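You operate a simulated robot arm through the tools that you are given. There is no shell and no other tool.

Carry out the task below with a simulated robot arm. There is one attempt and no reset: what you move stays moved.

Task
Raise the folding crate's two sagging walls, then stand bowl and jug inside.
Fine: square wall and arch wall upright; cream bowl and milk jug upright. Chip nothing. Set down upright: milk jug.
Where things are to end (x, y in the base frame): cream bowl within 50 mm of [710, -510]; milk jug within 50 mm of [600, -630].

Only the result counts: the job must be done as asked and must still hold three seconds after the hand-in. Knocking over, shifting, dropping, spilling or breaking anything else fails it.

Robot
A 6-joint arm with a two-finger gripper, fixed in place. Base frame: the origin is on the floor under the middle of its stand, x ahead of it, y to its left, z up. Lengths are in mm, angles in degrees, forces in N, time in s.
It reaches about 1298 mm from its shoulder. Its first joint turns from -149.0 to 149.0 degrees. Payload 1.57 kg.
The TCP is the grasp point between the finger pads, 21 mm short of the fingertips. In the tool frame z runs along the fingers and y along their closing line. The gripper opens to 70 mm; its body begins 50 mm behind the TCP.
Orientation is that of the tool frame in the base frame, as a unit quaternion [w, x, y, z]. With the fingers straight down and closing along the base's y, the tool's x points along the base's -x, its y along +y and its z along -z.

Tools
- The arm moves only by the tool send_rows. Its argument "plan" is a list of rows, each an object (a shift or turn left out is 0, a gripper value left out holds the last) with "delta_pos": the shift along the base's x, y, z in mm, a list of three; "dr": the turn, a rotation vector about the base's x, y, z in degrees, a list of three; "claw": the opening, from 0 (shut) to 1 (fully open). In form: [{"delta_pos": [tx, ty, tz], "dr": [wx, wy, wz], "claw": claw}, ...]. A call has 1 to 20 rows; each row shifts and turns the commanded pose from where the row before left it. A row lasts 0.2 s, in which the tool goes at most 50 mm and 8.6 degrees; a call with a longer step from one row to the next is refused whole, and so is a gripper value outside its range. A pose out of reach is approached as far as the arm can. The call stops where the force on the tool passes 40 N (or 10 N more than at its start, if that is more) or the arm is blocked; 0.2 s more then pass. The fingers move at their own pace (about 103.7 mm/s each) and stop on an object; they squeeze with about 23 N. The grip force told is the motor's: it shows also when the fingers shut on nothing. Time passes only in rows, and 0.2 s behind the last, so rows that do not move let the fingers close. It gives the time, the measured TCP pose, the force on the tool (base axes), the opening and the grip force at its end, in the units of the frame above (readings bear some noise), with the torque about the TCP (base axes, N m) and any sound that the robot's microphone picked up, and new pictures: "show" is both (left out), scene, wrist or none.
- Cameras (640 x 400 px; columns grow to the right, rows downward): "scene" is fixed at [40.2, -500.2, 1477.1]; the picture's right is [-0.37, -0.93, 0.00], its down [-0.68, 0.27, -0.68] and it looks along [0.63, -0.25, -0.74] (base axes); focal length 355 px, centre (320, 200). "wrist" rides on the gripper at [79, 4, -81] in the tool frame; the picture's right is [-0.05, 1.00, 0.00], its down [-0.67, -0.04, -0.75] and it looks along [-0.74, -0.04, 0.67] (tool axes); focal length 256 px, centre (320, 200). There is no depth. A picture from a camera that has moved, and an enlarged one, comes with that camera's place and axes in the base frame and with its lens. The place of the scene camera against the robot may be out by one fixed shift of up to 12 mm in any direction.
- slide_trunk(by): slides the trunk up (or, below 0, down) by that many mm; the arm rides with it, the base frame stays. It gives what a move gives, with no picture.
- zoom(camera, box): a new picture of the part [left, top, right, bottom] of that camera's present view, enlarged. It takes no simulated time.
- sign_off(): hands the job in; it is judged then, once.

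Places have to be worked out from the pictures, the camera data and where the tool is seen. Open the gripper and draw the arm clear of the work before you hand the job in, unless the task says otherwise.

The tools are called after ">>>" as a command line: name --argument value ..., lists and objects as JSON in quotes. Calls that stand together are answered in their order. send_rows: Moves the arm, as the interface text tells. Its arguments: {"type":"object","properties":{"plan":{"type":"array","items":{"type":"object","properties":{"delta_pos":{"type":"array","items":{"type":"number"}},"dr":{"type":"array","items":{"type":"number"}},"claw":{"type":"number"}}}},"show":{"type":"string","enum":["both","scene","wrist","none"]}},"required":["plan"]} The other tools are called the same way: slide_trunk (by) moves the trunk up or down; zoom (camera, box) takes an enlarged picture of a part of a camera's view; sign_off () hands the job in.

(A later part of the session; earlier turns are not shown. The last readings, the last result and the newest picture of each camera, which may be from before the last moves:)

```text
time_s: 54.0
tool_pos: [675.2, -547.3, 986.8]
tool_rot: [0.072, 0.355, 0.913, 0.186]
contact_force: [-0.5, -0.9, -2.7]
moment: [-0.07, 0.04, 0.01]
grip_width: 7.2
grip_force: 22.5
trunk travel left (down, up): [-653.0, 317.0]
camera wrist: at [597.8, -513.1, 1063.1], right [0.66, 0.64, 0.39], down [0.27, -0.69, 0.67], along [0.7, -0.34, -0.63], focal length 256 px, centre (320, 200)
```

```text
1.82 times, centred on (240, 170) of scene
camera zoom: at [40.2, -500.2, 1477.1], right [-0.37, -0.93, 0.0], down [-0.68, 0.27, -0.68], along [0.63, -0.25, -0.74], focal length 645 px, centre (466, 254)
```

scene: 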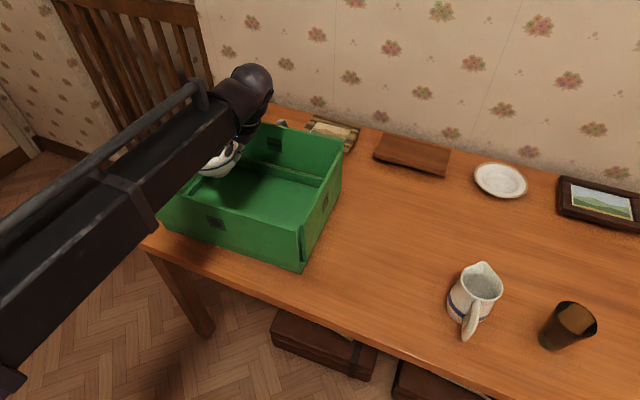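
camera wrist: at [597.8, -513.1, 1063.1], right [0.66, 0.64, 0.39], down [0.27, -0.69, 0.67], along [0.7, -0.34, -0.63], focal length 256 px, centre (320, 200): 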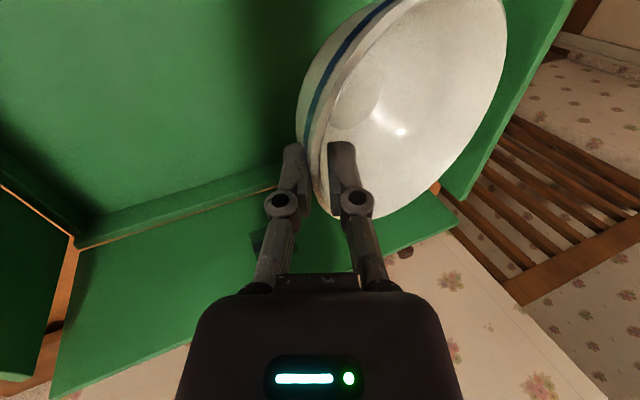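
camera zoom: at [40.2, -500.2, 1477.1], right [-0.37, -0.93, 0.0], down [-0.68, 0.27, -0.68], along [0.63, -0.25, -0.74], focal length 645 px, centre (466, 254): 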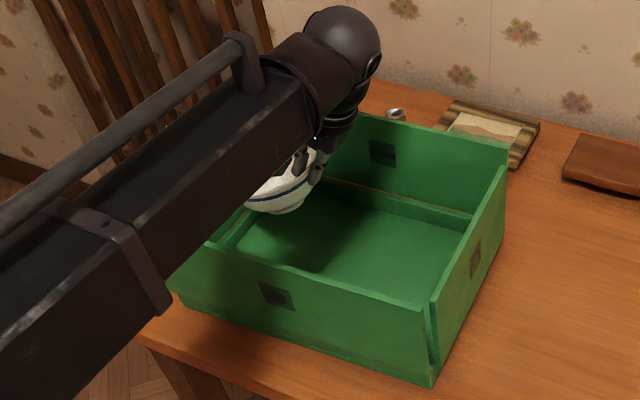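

Clearances look fine: forearm underside about 30 mm above the wall at final height, camera about 45 mm from the circle wall. I'll lower to just above the floor.

>>> slide_trunk --by -80

>>> send_rows --plan '[{"delta_pos": [0, 0, 0]}]' --show "both"

>>> zoom --camera "scene" --box '[120, 60, 360, 280]'

```text
time_s: 55.2
tool_pos: [673.3, -546.5, 906.9]
tool_rot: [0.073, 0.356, 0.913, 0.187]
contact_force: [-0.1, -0.3, -1.2]
moment: [-0.11, 0.1, -0.01]
grip_width: 7.2
grip_force: 22.8
trunk travel left (down, up): [-573.0, 397.0]
```

```text
time_s: 55.6
tool_pos: [675.2, -546.5, 906.1]
tool_rot: [0.072, 0.356, 0.913, 0.187]
contact_force: [-1.2, 0.6, -1.9]
moment: [-0.07, 0.1, 0.01]
grip_width: 7.2
grip_force: 23.3
trunk travel left (down, up): [-573.0, 397.0]
camera wrist: at [597.8, -513.0, 983.0], right [0.66, 0.64, 0.39], down [0.27, -0.69, 0.67], along [0.7, -0.34, -0.63], focal length 256 px, centre (320, 200)
```

scene: 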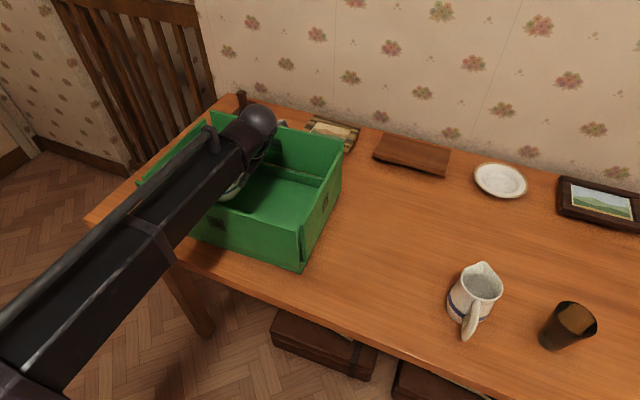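
wrist: 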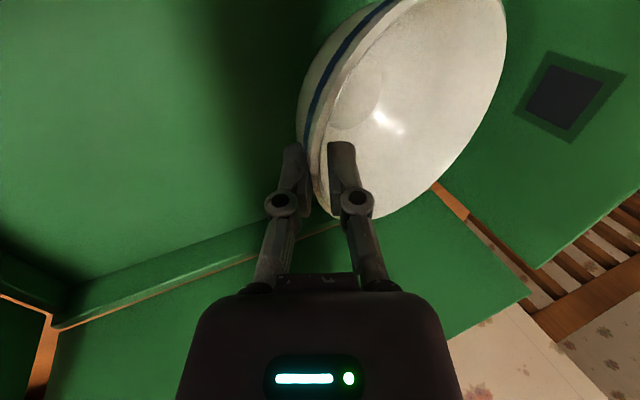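

```text
1.82 times, centred on (240, 170) of scene
camera zoom: at [40.2, -500.2, 1477.1], right [-0.37, -0.93, 0.0], down [-0.68, 0.27, -0.68], along [0.63, -0.25, -0.74], focal length 645 px, centre (466, 254)
```

zoom: 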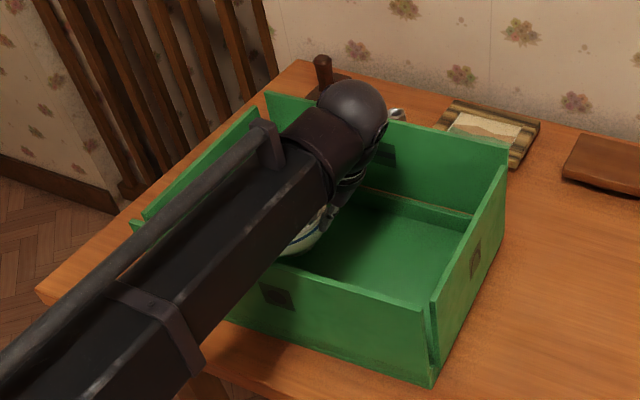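

>>> slide_trunk --by -12

>>> slide_trunk --by -6

>>> slide_trunk --by -5

```text
time_s: 56.2
tool_pos: [674.8, -545.5, 895.3]
tool_rot: [0.073, 0.355, 0.913, 0.186]
contact_force: [-0.4, -0.8, -2.6]
moment: [-0.08, 0.02, 0.0]
grip_width: 7.2
grip_force: 23.4
trunk travel left (down, up): [-561.0, 409.0]
```

```text
time_s: 56.7
tool_pos: [673.9, -546.4, 888.7]
tool_rot: [0.073, 0.355, 0.913, 0.187]
contact_force: [-0.6, -0.1, -1.9]
moment: [-0.06, 0.09, -0.02]
grip_width: 7.0
grip_force: 22.9
trunk travel left (down, up): [-555.0, 415.0]
```

```text
time_s: 57.3
tool_pos: [673.9, -546.5, 883.4]
tool_rot: [0.073, 0.355, 0.913, 0.186]
contact_force: [-0.9, 0.0, -0.1]
moment: [-0.02, 0.0, -0.03]
grip_width: 7.1
grip_force: 23.1
trunk travel left (down, up): [-550.0, 420.0]
```

The bowl's far foot has just touched the floor (weight unloaded), as predicted. I'll keep lowering in small steps so it rocks down flat.

>>> slide_trunk --by -4

>>> slide_trunk --by -4

>>> send_rows --plan '[{"delta_pos": [0, 0, 0]}]' --show "wrist"

```text
time_s: 57.8
tool_pos: [674.2, -545.3, 880.5]
tool_rot: [0.074, 0.355, 0.913, 0.186]
contact_force: [-2.2, -1.4, 8.4]
moment: [0.39, -0.28, -0.01]
grip_width: 7.3
grip_force: 23.4
trunk travel left (down, up): [-546.0, 424.0]
```

```text
time_s: 58.3
tool_pos: [673.7, -546.2, 875.7]
tool_rot: [0.073, 0.355, 0.913, 0.187]
contact_force: [-3.0, -2.6, 8.7]
moment: [0.44, -0.06, 0.06]
grip_width: 8.3
grip_force: 23.0
trunk travel left (down, up): [-542.0, 428.0]
```

```text
time_s: 58.7
tool_pos: [674.8, -545.7, 875.7]
tool_rot: [0.073, 0.354, 0.914, 0.186]
contact_force: [-2.4, -2.3, 6.4]
moment: [0.46, -0.1, 0.14]
grip_width: 8.3
grip_force: 23.0
trunk travel left (down, up): [-542.0, 428.0]
camera wrist: at [597.1, -512.7, 952.7], right [0.66, 0.64, 0.39], down [0.27, -0.69, 0.67], along [0.7, -0.34, -0.63], focal length 256 px, centre (320, 200)
```

wrist: 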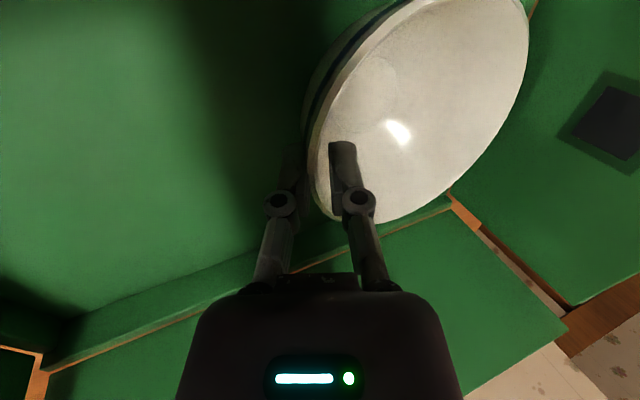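

>>> slide_trunk --by -4

>>> slide_trunk --by -4

>>> send_rows --plan '[{"delta_pos": [0, 0, 0]}]' --show "wrist"

```text
time_s: 59.3
tool_pos: [674.7, -547.3, 873.6]
tool_rot: [0.074, 0.355, 0.913, 0.185]
contact_force: [2.5, -6.9, 20.8]
moment: [0.47, -0.33, -0.15]
grip_width: 9.0
grip_force: 22.9
trunk travel left (down, up): [-538.0, 432.0]
```

```text
time_s: 59.8
tool_pos: [675.3, -545.2, 867.9]
tool_rot: [0.074, 0.355, 0.913, 0.187]
contact_force: [2.6, -3.0, 23.7]
moment: [0.54, -0.35, -0.05]
grip_width: 10.1
grip_force: 23.1
trunk travel left (down, up): [-534.0, 436.0]
```

```text
time_s: 60.2
tool_pos: [673.2, -545.3, 869.1]
tool_rot: [0.073, 0.356, 0.913, 0.187]
contact_force: [3.3, -1.6, 22.8]
moment: [0.59, -0.35, -0.11]
grip_width: 9.8
grip_force: 22.8
trunk travel left (down, up): [-534.0, 436.0]
camera wrist: at [596.6, -511.8, 945.6], right [0.66, 0.64, 0.39], down [0.27, -0.69, 0.67], along [0.7, -0.34, -0.63], focal length 256 px, centre (320, 200)
```

wrist: 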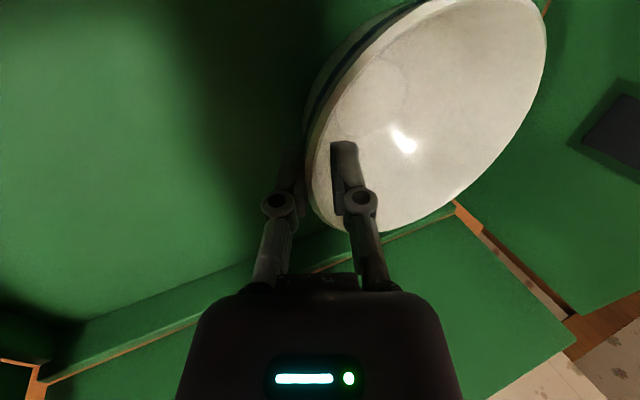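

The pad opening is 9.8 mm, the same as when the bowl sat flat on the table, and it is pressed lightly onto the floor, so it should be flat. I'll open gradually.

>>> send_rows --plan '[{"claw": 0.13}, {"claw": 0.16}, {"claw": 0.19}, {"claw": 0.22}]' --show "wrist"

>>> zoom --camera "wrist" --box '[220, 0, 600, 260]'

```text
time_s: 61.2
tool_pos: [674.9, -546.2, 868.0]
tool_rot: [0.072, 0.355, 0.913, 0.186]
contact_force: [-0.5, -0.6, 0.2]
moment: [0.0, 0.03, 0.03]
grip_width: 15.4
grip_force: 0.1
trunk travel left (down, up): [-534.0, 436.0]
camera wrist: at [597.7, -513.1, 944.1], right [0.66, 0.64, 0.39], down [0.27, -0.69, 0.67], along [0.7, -0.34, -0.63], focal length 256 px, centre (320, 200)
```

wrist: 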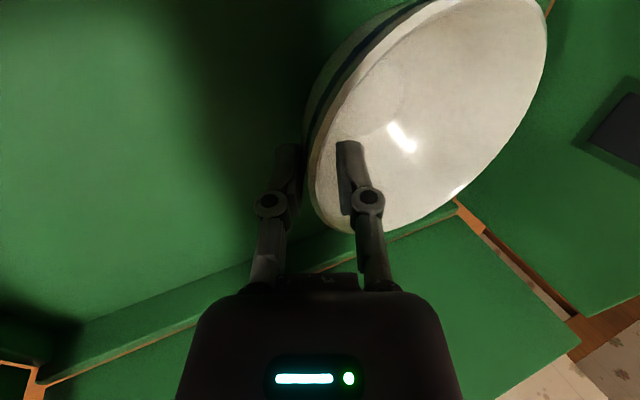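

```text
1.54 times, centred on (410, 130) of wrist
camera zoom: at [597.7, -513.1, 944.1], right [0.66, 0.64, 0.39], down [0.27, -0.69, 0.67], along [0.7, -0.34, -0.63], focal length 394 px, centre (182, 308)
```

zoom: 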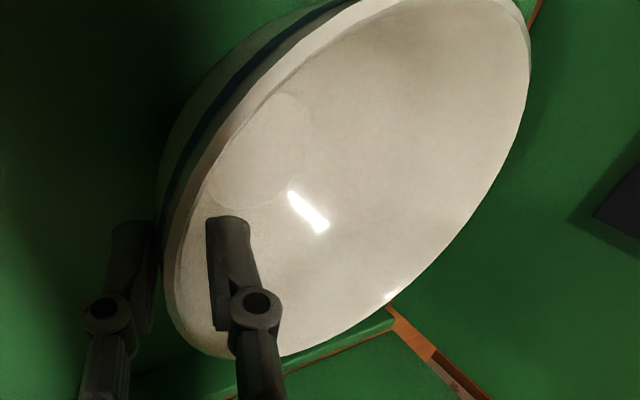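

The forces are zero and the bowl hasn't moved. I'll open wider so the outer finger clears the flared rim, then raise straight up and look.

>>> send_rows --plan '[{"claw": 0.35}, {"claw": 0.55}, {"claw": 0.75}, {"claw": 0.75}]' --show "wrist"

>>> slide_trunk --by 40

>>> send_rows --plan '[{"delta_pos": [0, 0, 0]}]' --show "both"

```text
time_s: 62.2
tool_pos: [675.3, -545.0, 866.8]
tool_rot: [0.072, 0.355, 0.913, 0.186]
contact_force: [-0.1, 0.5, 0.3]
moment: [-0.03, -0.01, 0.06]
grip_width: 52.5
grip_force: 0.1
trunk travel left (down, up): [-534.0, 436.0]
camera wrist: at [597.7, -512.9, 944.2], right [0.66, 0.64, 0.39], down [0.27, -0.69, 0.67], along [0.7, -0.34, -0.63], focal length 256 px, centre (320, 200)
```

wrist: 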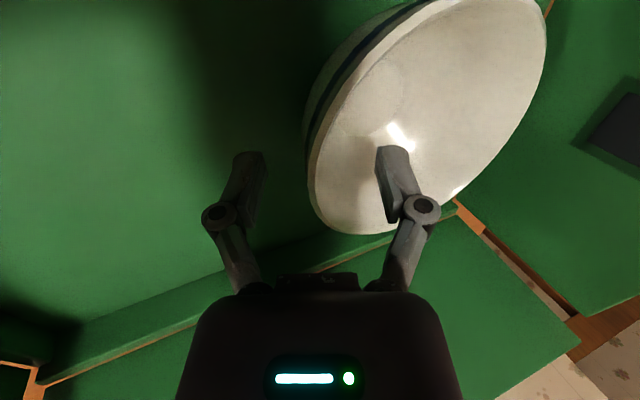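

```text
time_s: 63.0
tool_pos: [674.1, -546.6, 908.0]
tool_rot: [0.073, 0.355, 0.913, 0.187]
contact_force: [-0.1, 1.1, -0.2]
moment: [-0.02, 0.03, 0.03]
grip_width: 52.7
grip_force: 0.0
trunk travel left (down, up): [-574.0, 396.0]
```

```text
time_s: 63.4
tool_pos: [675.2, -546.4, 907.1]
tool_rot: [0.073, 0.356, 0.913, 0.187]
contact_force: [0.5, -0.5, -0.2]
moment: [0.0, -0.01, 0.0]
grip_width: 52.4
grip_force: 0.1
trunk travel left (down, up): [-574.0, 396.0]
camera wrist: at [597.7, -512.9, 984.1], right [0.66, 0.64, 0.39], down [0.27, -0.69, 0.67], along [0.7, -0.34, -0.63], focal length 256 px, centre (320, 200)
```

scene: 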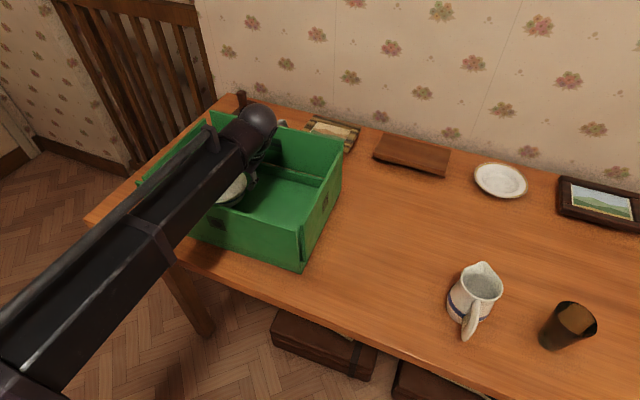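
wrist: 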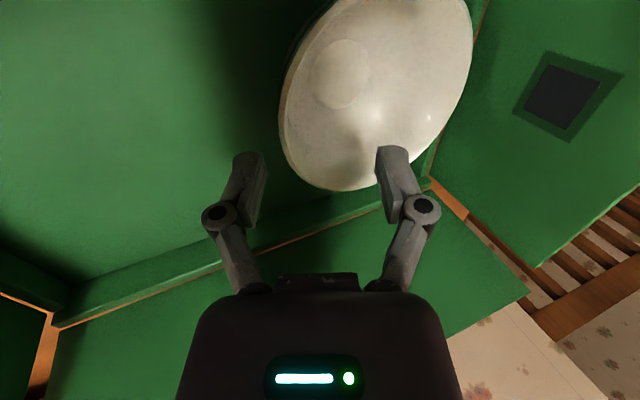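

The bowl is released cleanly. I'll raise clear of the crate and look at how it sits.

>>> slide_trunk --by 160

>>> send_rows --plan '[{"delta_pos": [-20, 0, -5.7], "dr": [-3.69, 3.38, 0]}, {"delta_pos": [-25, -10, -4.3], "dr": [-3.69, 3.38, 0]}, {"delta_pos": [-35, -10, -3.0], "dr": [-3.69, 3.38, 0]}, {"delta_pos": [-35, -10, -1.8], "dr": [-5.9, 5.4, 0]}]' --show "both"

>>> zoom --camera "scene" --box '[120, 60, 360, 280]'

```text
time_s: 65.3
tool_pos: [675.5, -546.2, 1068.9]
tool_rot: [0.072, 0.355, 0.913, 0.186]
contact_force: [-0.1, -0.2, 0.3]
moment: [-0.01, 0.0, -0.01]
grip_width: 52.4
grip_force: 0.0
trunk travel left (down, up): [-734.0, 236.0]
```

```text
time_s: 66.3
tool_pos: [559.9, -574.4, 1051.1]
tool_rot: [-0.001, 0.363, 0.932, -0.001]
contact_force: [0.5, -0.6, 0.7]
moment: [-0.02, -0.01, 0.01]
grip_width: 52.5
grip_force: 0.0
trunk travel left (down, up): [-734.0, 236.0]
camera wrist: at [503.9, -519.3, 1134.3], right [0.71, 0.7, 0.0], down [0.47, -0.48, 0.75], along [0.52, -0.53, -0.67], focal length 256 px, centre (320, 200)
```

scene: 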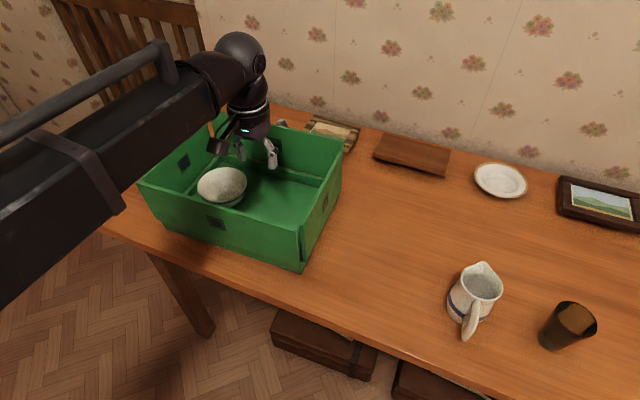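
wrist: 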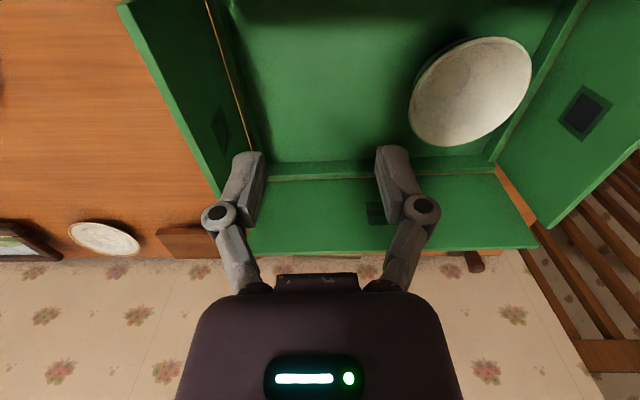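

```text
1.82 times, centred on (240, 170) of scene
camera zoom: at [40.2, -500.2, 1477.1], right [-0.37, -0.93, 0.0], down [-0.68, 0.27, -0.68], along [0.63, -0.25, -0.74], focal length 645 px, centre (466, 254)
```

zoom: 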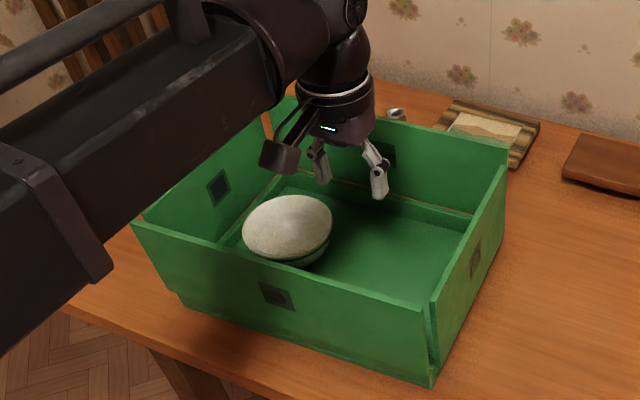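

The bowl's rim in the wrist view matches the projection of a level rim centred at about (714, -503), so it sits flat and within 9 mm of target. Next is the jug. I'll move to a viewpoint facing it with the tool vertical.

>>> send_rows --plan '[{"delta_pos": [-46.9, -12.5, 0]}, {"delta_pos": [-46.9, -12.5, 0]}, {"delta_pos": [-46.9, -12.5, 0]}, {"delta_pos": [-46.9, -12.5, 0]}, {"delta_pos": [-46.9, -12.5, 0]}, {"delta_pos": [-46.9, -12.5, 0]}, {"delta_pos": [-46.9, -12.5, 0]}, {"delta_pos": [-46.9, -12.5, 0]}, {"delta_pos": [-46.9, -12.5, 0]}, {"delta_pos": [-46.9, -12.5, 0]}, {"delta_pos": [-46.5, -12, 0], "claw": 1.0}]' --show "both"

>>> zoom --camera "wrist" --box '[240, 140, 400, 270]'

>>> zoom --camera "scene" --box '[120, 100, 360, 290]'

```text
time_s: 68.7
tool_pos: [43.1, -713.9, 1052.3]
tool_rot: [0.001, 0.362, 0.932, 0.0]
contact_force: [0.2, -0.5, 0.0]
moment: [-0.04, -0.02, 0.03]
grip_width: 69.7
grip_force: 0.0
trunk travel left (down, up): [-734.0, 236.0]
camera wrist: at [-12.4, -657.4, 1134.0], right [0.71, 0.7, 0.0], down [0.47, -0.48, 0.75], along [0.52, -0.53, -0.67], focal length 256 px, centre (320, 200)
```

scene: 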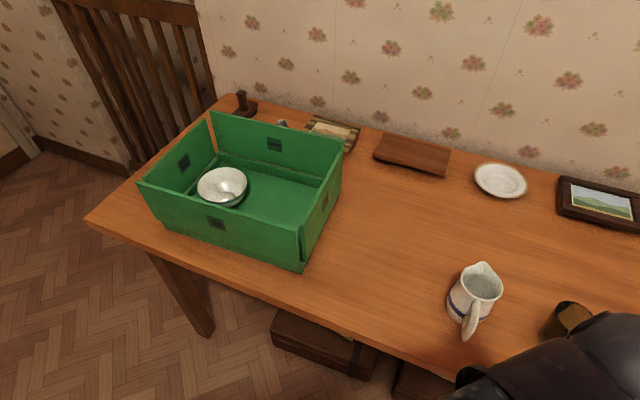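
wrist: 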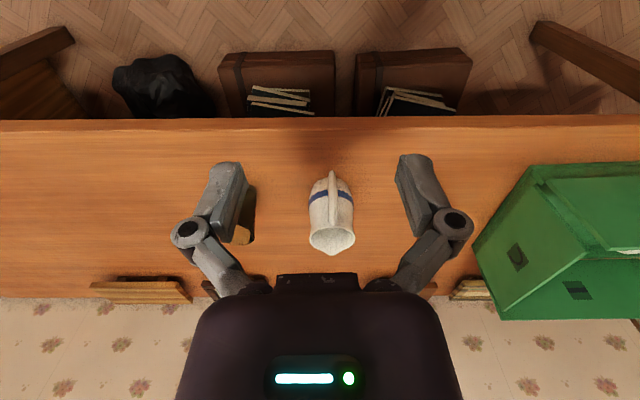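

```text
3.08 times, centred on (320, 205) of wrist
camera zoom: at [-12.4, -657.4, 1134.0], right [0.71, 0.7, 0.0], down [0.47, -0.48, 0.75], along [0.52, -0.53, -0.67], focal length 788 px, centre (320, 185)
```

zoom: 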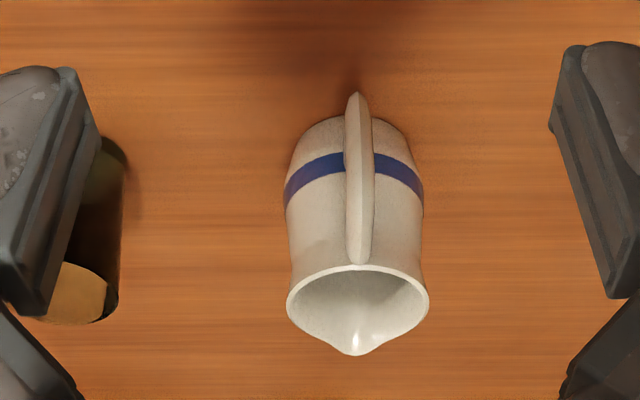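

```text
2.11 times, centred on (240, 195) of scene
camera zoom: at [40.2, -500.2, 1477.1], right [-0.37, -0.93, 0.0], down [-0.68, 0.27, -0.68], along [0.63, -0.25, -0.74], focal length 747 px, centre (488, 210)
```

zoom: 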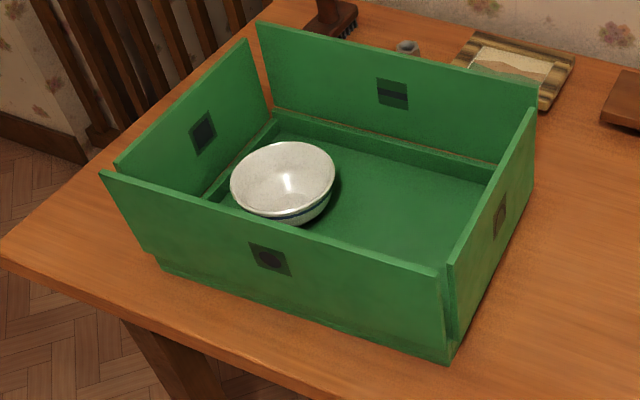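

The crate and bowl look good from the fixed camera. The jug is at about (247, -892): rim radius about 36 mm at z≈904, nearly vertical wall at the top, handle toward the table's near edge, spout opposite. I'll grip the +u wall at the rim, so I'm moving above that point now.

>>> send_rows --plan '[{"delta_pos": [37.8, -25.6, 0], "claw": 0.6}, {"delta_pos": [37.8, -25.6, 0]}, {"delta_pos": [37.8, -25.6, 0]}, {"delta_pos": [37.8, -25.6, 0]}, {"delta_pos": [37.8, -25.6, 0]}, {"delta_pos": [37.6, -25.7, 0]}]' --show "both"

```text
time_s: 70.1
tool_pos: [272.4, -868.3, 1052.1]
tool_rot: [0.001, 0.362, 0.932, 0.001]
contact_force: [0.2, 0.2, 0.0]
moment: [0.0, 0.01, -0.03]
grip_width: 42.1
grip_force: 0.0
trunk travel left (down, up): [-734.0, 236.0]
camera wrist: at [216.8, -811.4, 1133.7], right [0.71, 0.7, 0.0], down [0.47, -0.48, 0.74], along [0.52, -0.53, -0.67], focal length 256 px, centre (320, 200)
```

scene: 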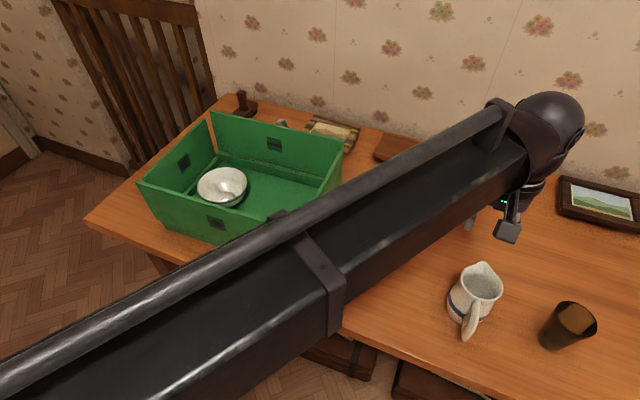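
wrist: 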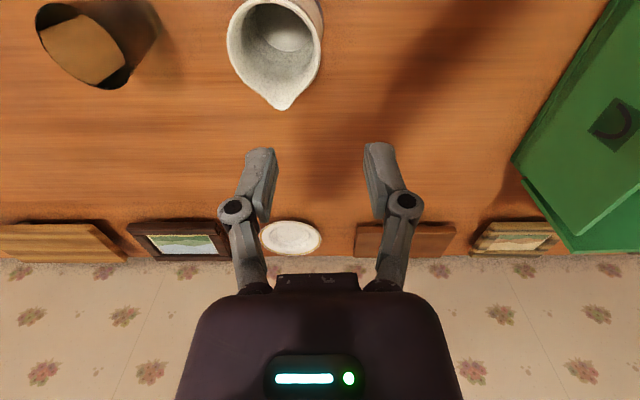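

>>> zoom --camera "wrist" --box '[200, 0, 360, 120]'

```text
3.33 times, centred on (280, 60) of wrist
camera zoom: at [216.8, -811.4, 1133.7], right [0.71, 0.7, 0.0], down [0.47, -0.48, 0.74], along [0.52, -0.53, -0.67], focal length 853 px, centre (453, 667)
```

zoom: 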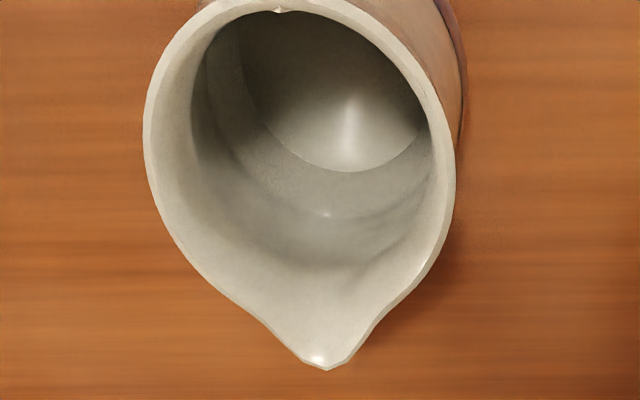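

The jug's rim centre refines to u≈-491, n≈780 with a 4 mm wall. I'll correct 7 mm in n, then lower to just above the rim and check.

>>> send_rows --plan '[{"delta_pos": [-5.5, 5.1, 0]}]' --show "none"

>>> slide_trunk --by -110

>>> send_rows --plan '[{"delta_pos": [0, 0, 0]}]' --show "both"

>>> zoom --camera "wrist" --box '[180, 40, 420, 240]'

```text
time_s: 70.5
tool_pos: [265.1, -862.0, 1052.2]
tool_rot: [0.0, 0.362, 0.932, 0.001]
contact_force: [0.3, -0.3, -0.4]
moment: [0.0, 0.01, -0.03]
grip_width: 41.9
grip_force: 0.0
trunk travel left (down, up): [-734.0, 236.0]
```

```text
time_s: 71.9
tool_pos: [265.8, -862.0, 942.2]
tool_rot: [0.001, 0.363, 0.932, 0.001]
contact_force: [-0.4, 0.4, 0.2]
moment: [-0.02, -0.02, -0.02]
grip_width: 42.1
grip_force: 0.1
trunk travel left (down, up): [-624.0, 346.0]
```

```text
time_s: 72.3
tool_pos: [267.2, -862.2, 942.3]
tool_rot: [0.0, 0.363, 0.932, 0.0]
contact_force: [-0.5, -0.5, 0.0]
moment: [-0.01, 0.0, -0.04]
grip_width: 41.9
grip_force: 0.1
trunk travel left (down, up): [-624.0, 346.0]
camera wrist: at [210.3, -805.1, 1024.1], right [0.71, 0.7, 0.0], down [0.47, -0.48, 0.75], along [0.52, -0.53, -0.67], focal length 256 px, centre (320, 200)
```

scene: 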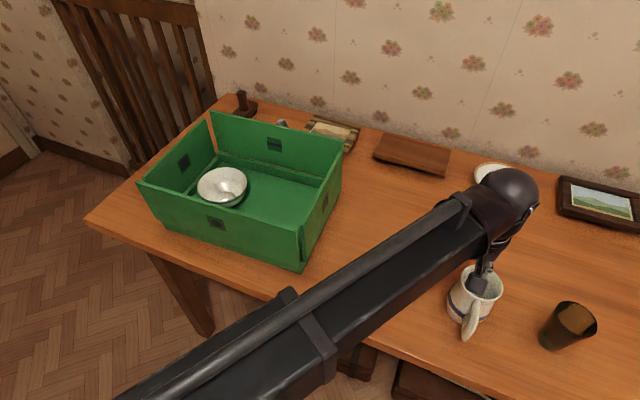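
wrist: 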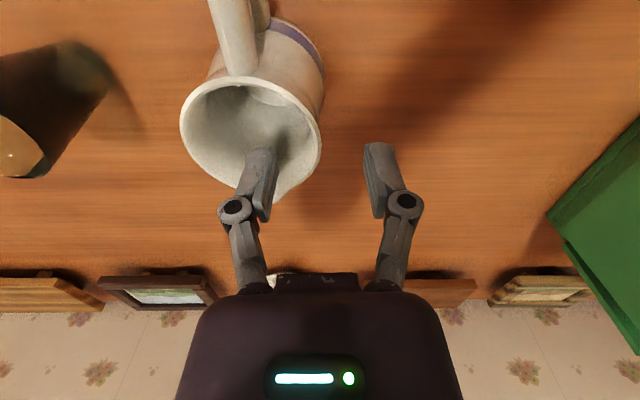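

```text
2.00 times, centred on (300, 140) of wrist
camera zoom: at [210.3, -805.1, 1024.1], right [0.71, 0.7, 0.0], down [0.47, -0.48, 0.75], along [0.52, -0.53, -0.67], focal length 512 px, centre (360, 320)
```

zoom: 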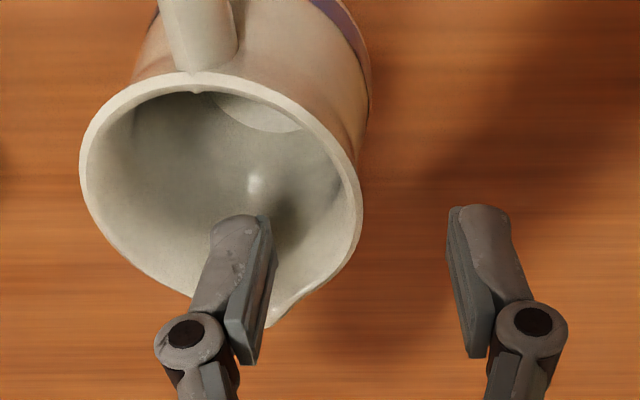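

The rim's +u wall lies right between the fingers (rim z≈907). I'll shift 2 mm, lower 40 mm and close gently.

>>> send_rows --plan '[{"delta_pos": [-1.3, -1.4, 0]}]' --show "none"

>>> slide_trunk --by -40

>>> send_rows --plan '[{"claw": 0.5}, {"claw": 0.4}, {"claw": 0.3}, {"claw": 0.22}, {"claw": 0.16}, {"claw": 0.1}]' --show "wrist"

>>> zoom --camera "wrist" --box '[180, 40, 420, 240]'

```text
time_s: 72.7
tool_pos: [265.3, -861.7, 941.5]
tool_rot: [0.0, 0.363, 0.932, 0.001]
contact_force: [-0.4, -0.1, 0.0]
moment: [0.01, 0.0, -0.03]
grip_width: 42.1
grip_force: 0.0
trunk travel left (down, up): [-624.0, 346.0]
```

```text
time_s: 73.5
tool_pos: [264.0, -863.3, 903.0]
tool_rot: [0.0, 0.362, 0.932, 0.001]
contact_force: [-0.1, 0.2, -0.1]
moment: [0.01, 0.0, -0.01]
grip_width: 42.1
grip_force: 0.0
trunk travel left (down, up): [-584.0, 386.0]
```

```text
time_s: 74.9
tool_pos: [264.4, -863.8, 902.7]
tool_rot: [-0.001, 0.363, 0.932, 0.0]
contact_force: [-1.3, -0.5, -0.2]
moment: [-0.01, 0.02, 0.01]
grip_width: 7.8
grip_force: 0.3
trunk travel left (down, up): [-584.0, 386.0]
camera wrist: at [208.9, -806.6, 984.1], right [0.71, 0.7, 0.0], down [0.47, -0.48, 0.75], along [0.52, -0.53, -0.67], focal length 256 px, centre (320, 200)
```

wrist: 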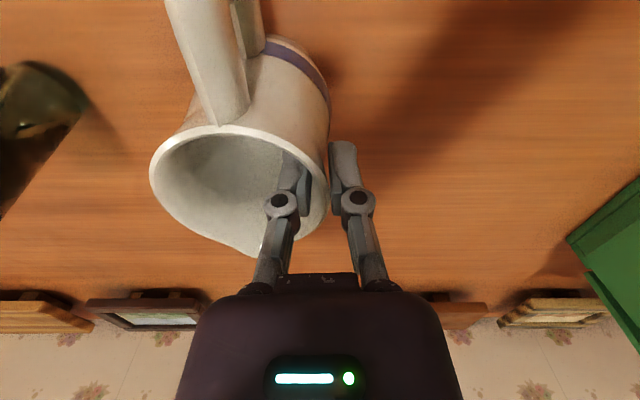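

```text
2.00 times, centred on (300, 140) of wrist
camera zoom: at [208.9, -806.6, 984.1], right [0.71, 0.7, 0.0], down [0.47, -0.48, 0.75], along [0.52, -0.53, -0.67], focal length 512 px, centre (360, 320)
```

zoom: 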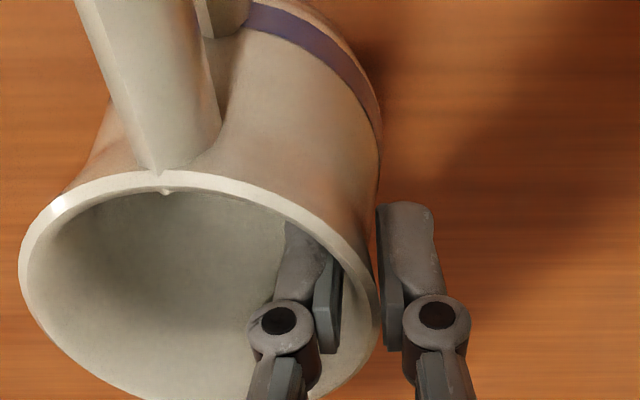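

>>> send_rows --plan '[{"claw": 0.07}, {"claw": 0.03}, {"claw": 0.0}, {"claw": 0.0}]' --show "wrist"

```text
time_s: 75.9
tool_pos: [265.3, -864.1, 902.1]
tool_rot: [0.001, 0.363, 0.932, 0.001]
contact_force: [-0.4, -0.6, 0.9]
moment: [0.02, 0.04, -0.04]
grip_width: 6.4
grip_force: 22.6
trunk travel left (down, up): [-584.0, 386.0]
camera wrist: at [209.0, -806.5, 984.1], right [0.71, 0.7, 0.0], down [0.47, -0.48, 0.75], along [0.52, -0.53, -0.67], focal length 256 px, centre (320, 200)
```

wrist: 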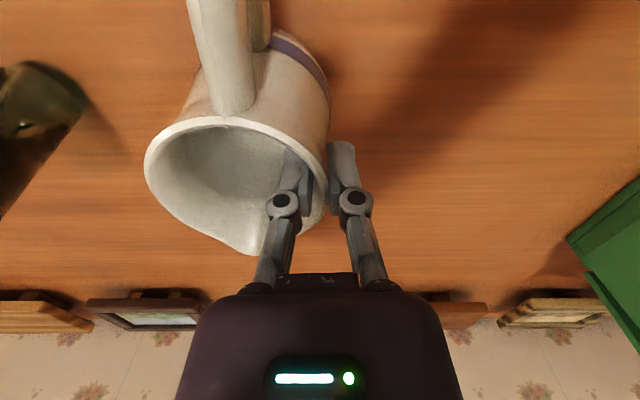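

The jug wall is held firmly at 6.4 mm and 23 N with almost no couple. I'll lift slightly and check the load.

>>> slide_trunk --by 8

>>> send_rows --plan '[{"claw": 0.0}]' --show "both"

```text
time_s: 76.5
tool_pos: [263.7, -863.5, 909.6]
tool_rot: [0.001, 0.363, 0.932, 0.001]
contact_force: [-0.4, 0.8, -2.4]
moment: [0.01, -0.09, 0.0]
grip_width: 6.5
grip_force: 23.1
trunk travel left (down, up): [-592.0, 378.0]
```

```text
time_s: 76.9
tool_pos: [264.7, -863.7, 910.0]
tool_rot: [0.001, 0.363, 0.932, 0.001]
contact_force: [0.1, -0.5, -1.6]
moment: [-0.01, -0.1, -0.04]
grip_width: 6.3
grip_force: 23.4
trunk travel left (down, up): [-592.0, 378.0]
camera wrist: at [209.1, -806.7, 991.9], right [0.71, 0.7, 0.0], down [0.47, -0.48, 0.75], along [0.52, -0.53, -0.67], focal length 256 px, centre (320, 200)
```

scene: 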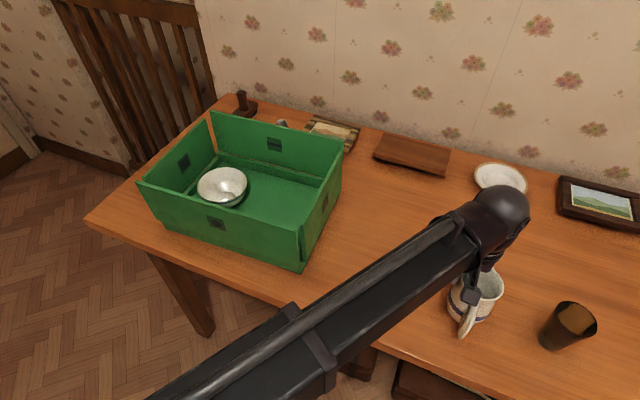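
wrist: 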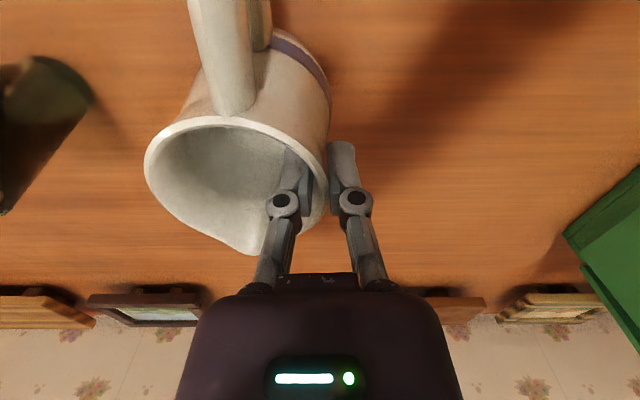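

The jug hangs level (about 2 N) with no shift relative to the fingers. I'll raise it well above the crate walls and carry it smoothly over.

>>> slide_trunk --by 205

>>> send_rows --plan '[{"delta_pos": [10, 7.2, 0]}, {"delta_pos": [20, 14.4, 0]}, {"delta_pos": [25.5, 18.4, 0]}, {"delta_pos": [25.5, 18.4, 0]}, {"delta_pos": [25.5, 18.4, 0]}, {"delta_pos": [25.5, 18.4, 0]}, {"delta_pos": [25.5, 18.4, 0]}, {"delta_pos": [25.5, 18.4, 0]}, {"delta_pos": [25.5, 18.4, 0]}, {"delta_pos": [25.5, 18.4, 0]}, {"delta_pos": [25.5, 18.4, 0]}, {"delta_pos": [25.5, 18.4, 0]}, {"delta_pos": [25.5, 18.4, 0]}, {"delta_pos": [25.5, 18.4, 0]}, {"delta_pos": [14, 10, 0]}, {"delta_pos": [7, 5, 0]}]' --show "both"

```text
time_s: 79.1
tool_pos: [265.1, -862.7, 1113.9]
tool_rot: [0.001, 0.363, 0.932, 0.001]
contact_force: [-0.1, 0.2, -2.1]
moment: [0.02, -0.1, 0.0]
grip_width: 6.3
grip_force: 23.4
trunk travel left (down, up): [-797.0, 173.0]
```

```text
time_s: 82.5
tool_pos: [622.2, -605.8, 1115.8]
tool_rot: [0.001, 0.363, 0.932, 0.0]
contact_force: [-0.3, 0.5, -2.7]
moment: [0.05, -0.11, 0.02]
grip_width: 6.3
grip_force: 23.3
trunk travel left (down, up): [-797.0, 173.0]
camera wrist: at [566.2, -548.9, 1196.9], right [0.71, 0.7, 0.0], down [0.47, -0.48, 0.75], along [0.52, -0.53, -0.67], focal length 256 px, centre (320, 200)
```

scene: 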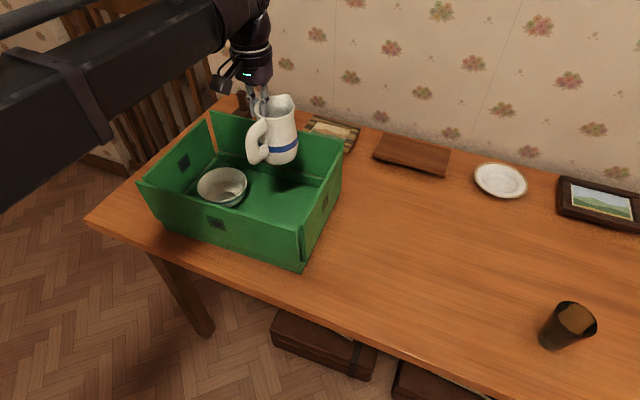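
wrist: 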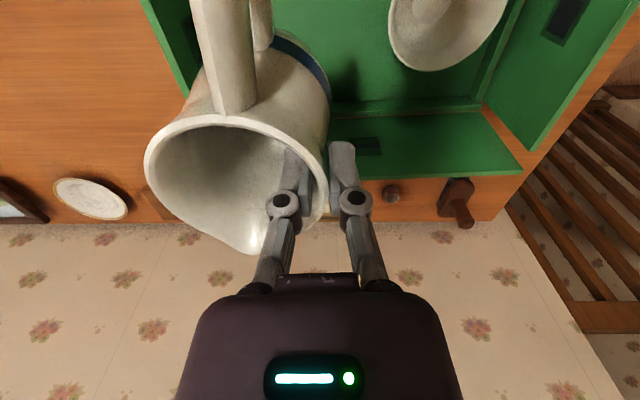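

The jug is over its slot, upright. I'll lower it into the crate in stages.

>>> slide_trunk --by -120

>>> send_rows --plan '[{"delta_pos": [0, 0, 0]}]' --show "both"

>>> zoom --camera "scene" --box '[120, 60, 360, 280]'

```text
time_s: 84.0
tool_pos: [621.4, -605.8, 995.6]
tool_rot: [0.0, 0.362, 0.932, -0.001]
contact_force: [-0.3, -0.1, -2.8]
moment: [0.03, -0.09, 0.01]
grip_width: 6.3
grip_force: 23.2
trunk travel left (down, up): [-677.0, 293.0]
```

```text
time_s: 84.4
tool_pos: [620.8, -605.2, 994.6]
tool_rot: [0.0, 0.362, 0.932, -0.001]
contact_force: [0.8, 0.1, -2.6]
moment: [0.0, -0.06, -0.01]
grip_width: 6.3
grip_force: 22.9
trunk travel left (down, up): [-677.0, 293.0]
camera wrist: at [565.8, -549.0, 1077.0], right [0.71, 0.7, 0.0], down [0.47, -0.48, 0.75], along [0.52, -0.53, -0.67], focal length 256 px, centre (320, 200)
```

scene: 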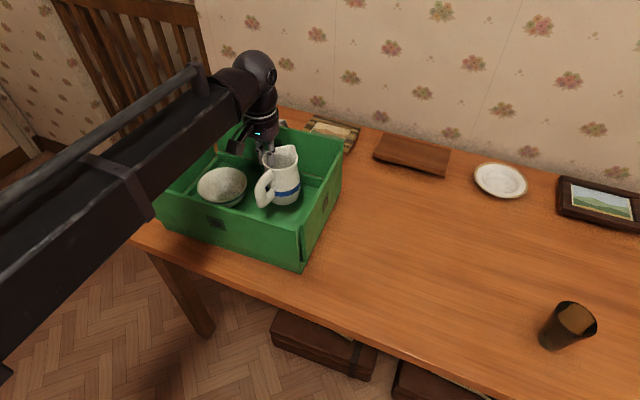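
wrist: 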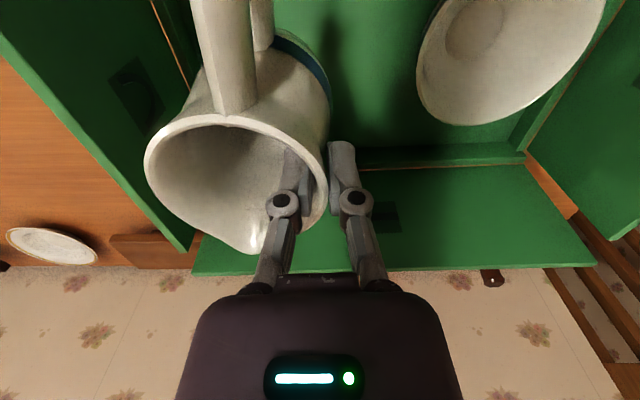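

```text
1.82 times, centred on (240, 170) of scene
camera zoom: at [40.2, -500.2, 1477.1], right [-0.37, -0.93, 0.0], down [-0.68, 0.27, -0.68], along [0.63, -0.25, -0.74], focal length 645 px, centre (466, 254)
```

zoom: 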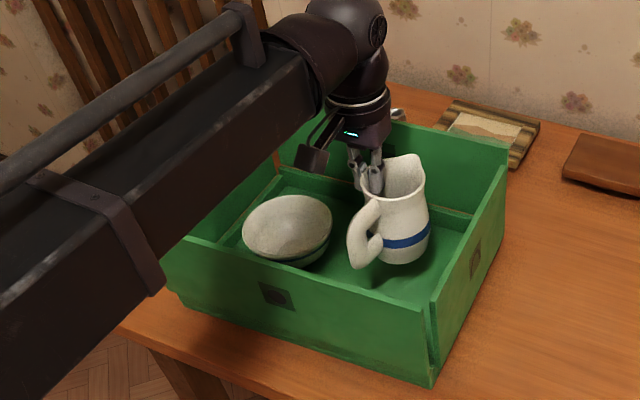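

>>> slide_trunk --by -68

>>> slide_trunk --by -8

>>> slide_trunk --by -4

```text
time_s: 85.5
tool_pos: [621.0, -606.0, 927.5]
tool_rot: [0.001, 0.363, 0.932, 0.0]
contact_force: [0.1, -0.4, -2.3]
moment: [0.02, -0.11, 0.04]
grip_width: 6.4
grip_force: 23.2
trunk travel left (down, up): [-609.0, 361.0]
```

```text
time_s: 86.0
tool_pos: [622.1, -605.4, 919.0]
tool_rot: [0.0, 0.362, 0.932, 0.0]
contact_force: [-0.4, -0.2, -2.6]
moment: [0.0, -0.04, 0.0]
grip_width: 6.2
grip_force: 23.2
trunk travel left (down, up): [-601.0, 369.0]
```

```text
time_s: 86.6
tool_pos: [620.5, -606.1, 914.9]
tool_rot: [0.0, 0.363, 0.932, 0.001]
contact_force: [0.4, 0.1, -2.0]
moment: [0.02, -0.08, 0.0]
grip_width: 6.1
grip_force: 23.4
trunk travel left (down, up): [-597.0, 373.0]
```

>>> slide_trunk --by -3

>>> slide_trunk --by -2

```text
time_s: 87.1
tool_pos: [621.3, -604.8, 913.7]
tool_rot: [0.001, 0.363, 0.932, 0.0]
contact_force: [7.5, -2.1, 17.8]
moment: [-0.06, -0.11, 0.06]
grip_width: 6.5
grip_force: 23.4
trunk travel left (down, up): [-594.0, 376.0]
```

```text
time_s: 87.6
tool_pos: [620.3, -605.4, 911.7]
tool_rot: [0.001, 0.362, 0.932, 0.0]
contact_force: [2.3, -2.3, 17.3]
moment: [-0.08, 0.0, 0.09]
grip_width: 5.9
grip_force: 22.5
trunk travel left (down, up): [-592.0, 378.0]
```

The jug has touched the crate floor (17 N upward reaction). I'll check its attitude before releasing.

>>> send_rows --plan '[{"delta_pos": [0, 0, 0]}]' --show "both"

>>> zoom --camera "scene" --box '[120, 60, 360, 280]'

```text
time_s: 88.0
tool_pos: [619.8, -605.1, 911.2]
tool_rot: [0.001, 0.363, 0.932, -0.001]
contact_force: [0.3, -1.9, 16.5]
moment: [-0.08, 0.07, 0.06]
grip_width: 6.0
grip_force: 23.1
trunk travel left (down, up): [-592.0, 378.0]
camera wrist: at [564.6, -548.2, 993.1], right [0.71, 0.7, 0.0], down [0.47, -0.48, 0.75], along [0.52, -0.53, -0.67], focal length 256 px, centre (320, 200)
```

scene: 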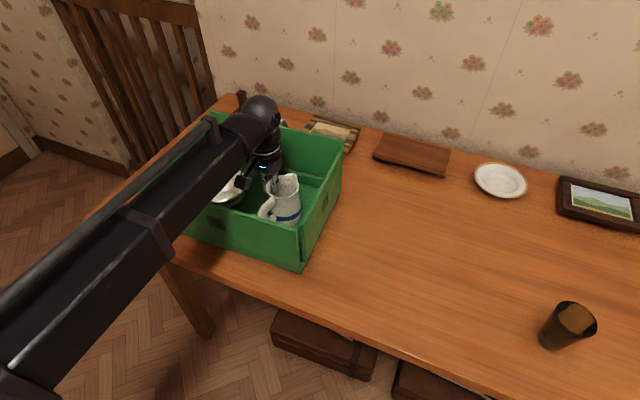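
wrist: 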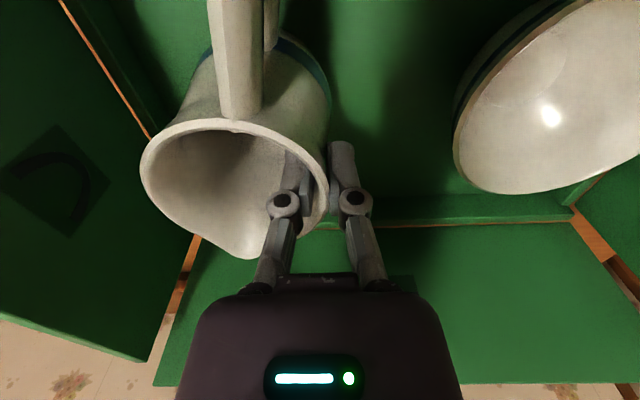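

```text
1.82 times, centred on (240, 170) of scene
camera zoom: at [40.2, -500.2, 1477.1], right [-0.37, -0.93, 0.0], down [-0.68, 0.27, -0.68], along [0.63, -0.25, -0.74], focal length 645 px, centre (466, 254)
```

zoom: 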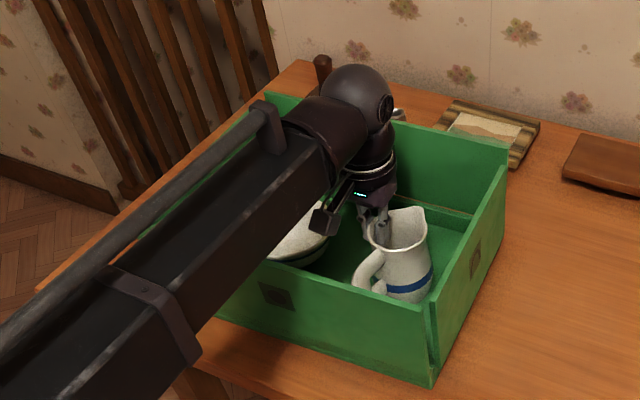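

The jug stands upright on the crate floor with only a small moment. I'll release gradually.

>>> send_rows --plan '[{"claw": 0.1}, {"claw": 0.15}, {"claw": 0.25}, {"claw": 0.4}, {"claw": 0.5}]' --show "both"

>>> zoom --camera "wrist" --box '[130, 40, 430, 280]'

```text
time_s: 89.2
tool_pos: [621.1, -604.7, 909.9]
tool_rot: [0.0, 0.362, 0.932, 0.0]
contact_force: [0.5, 0.4, 0.0]
moment: [-0.02, 0.01, -0.01]
grip_width: 34.9
grip_force: 0.0
trunk travel left (down, up): [-592.0, 378.0]
camera wrist: at [565.8, -548.9, 992.1], right [0.71, 0.7, 0.0], down [0.47, -0.48, 0.75], along [0.52, -0.53, -0.67], focal length 256 px, centre (320, 200)
```

scene: 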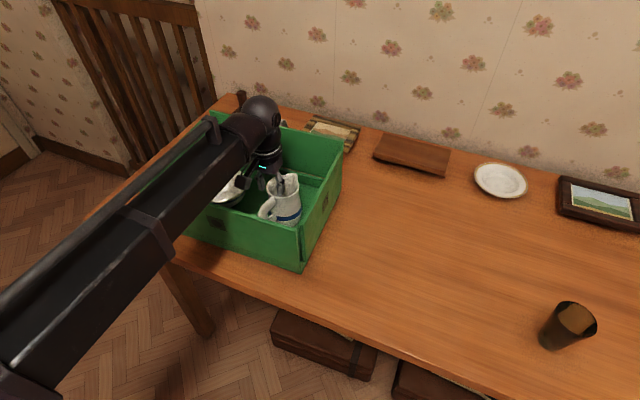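
wrist: 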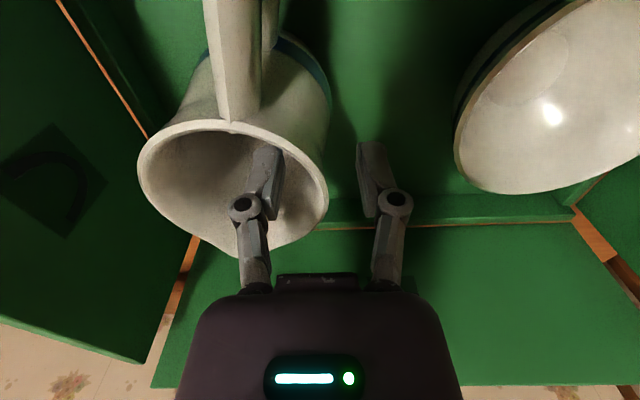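

```text
1.67 times, centred on (280, 160) of wrist
camera zoom: at [565.8, -548.9, 992.1], right [0.71, 0.7, 0.0], down [0.47, -0.48, 0.75], along [0.52, -0.53, -0.67], focal length 427 px, centre (387, 267)
```

zoom: 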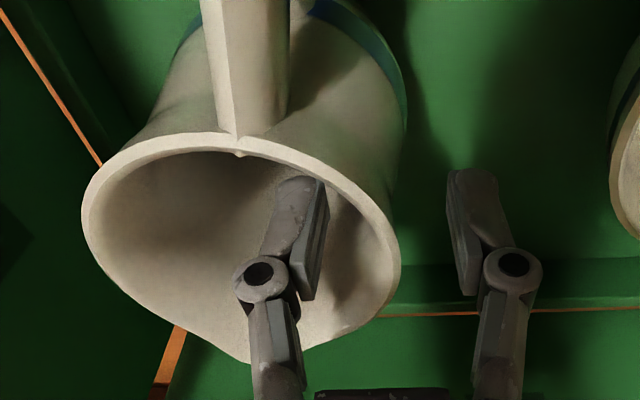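

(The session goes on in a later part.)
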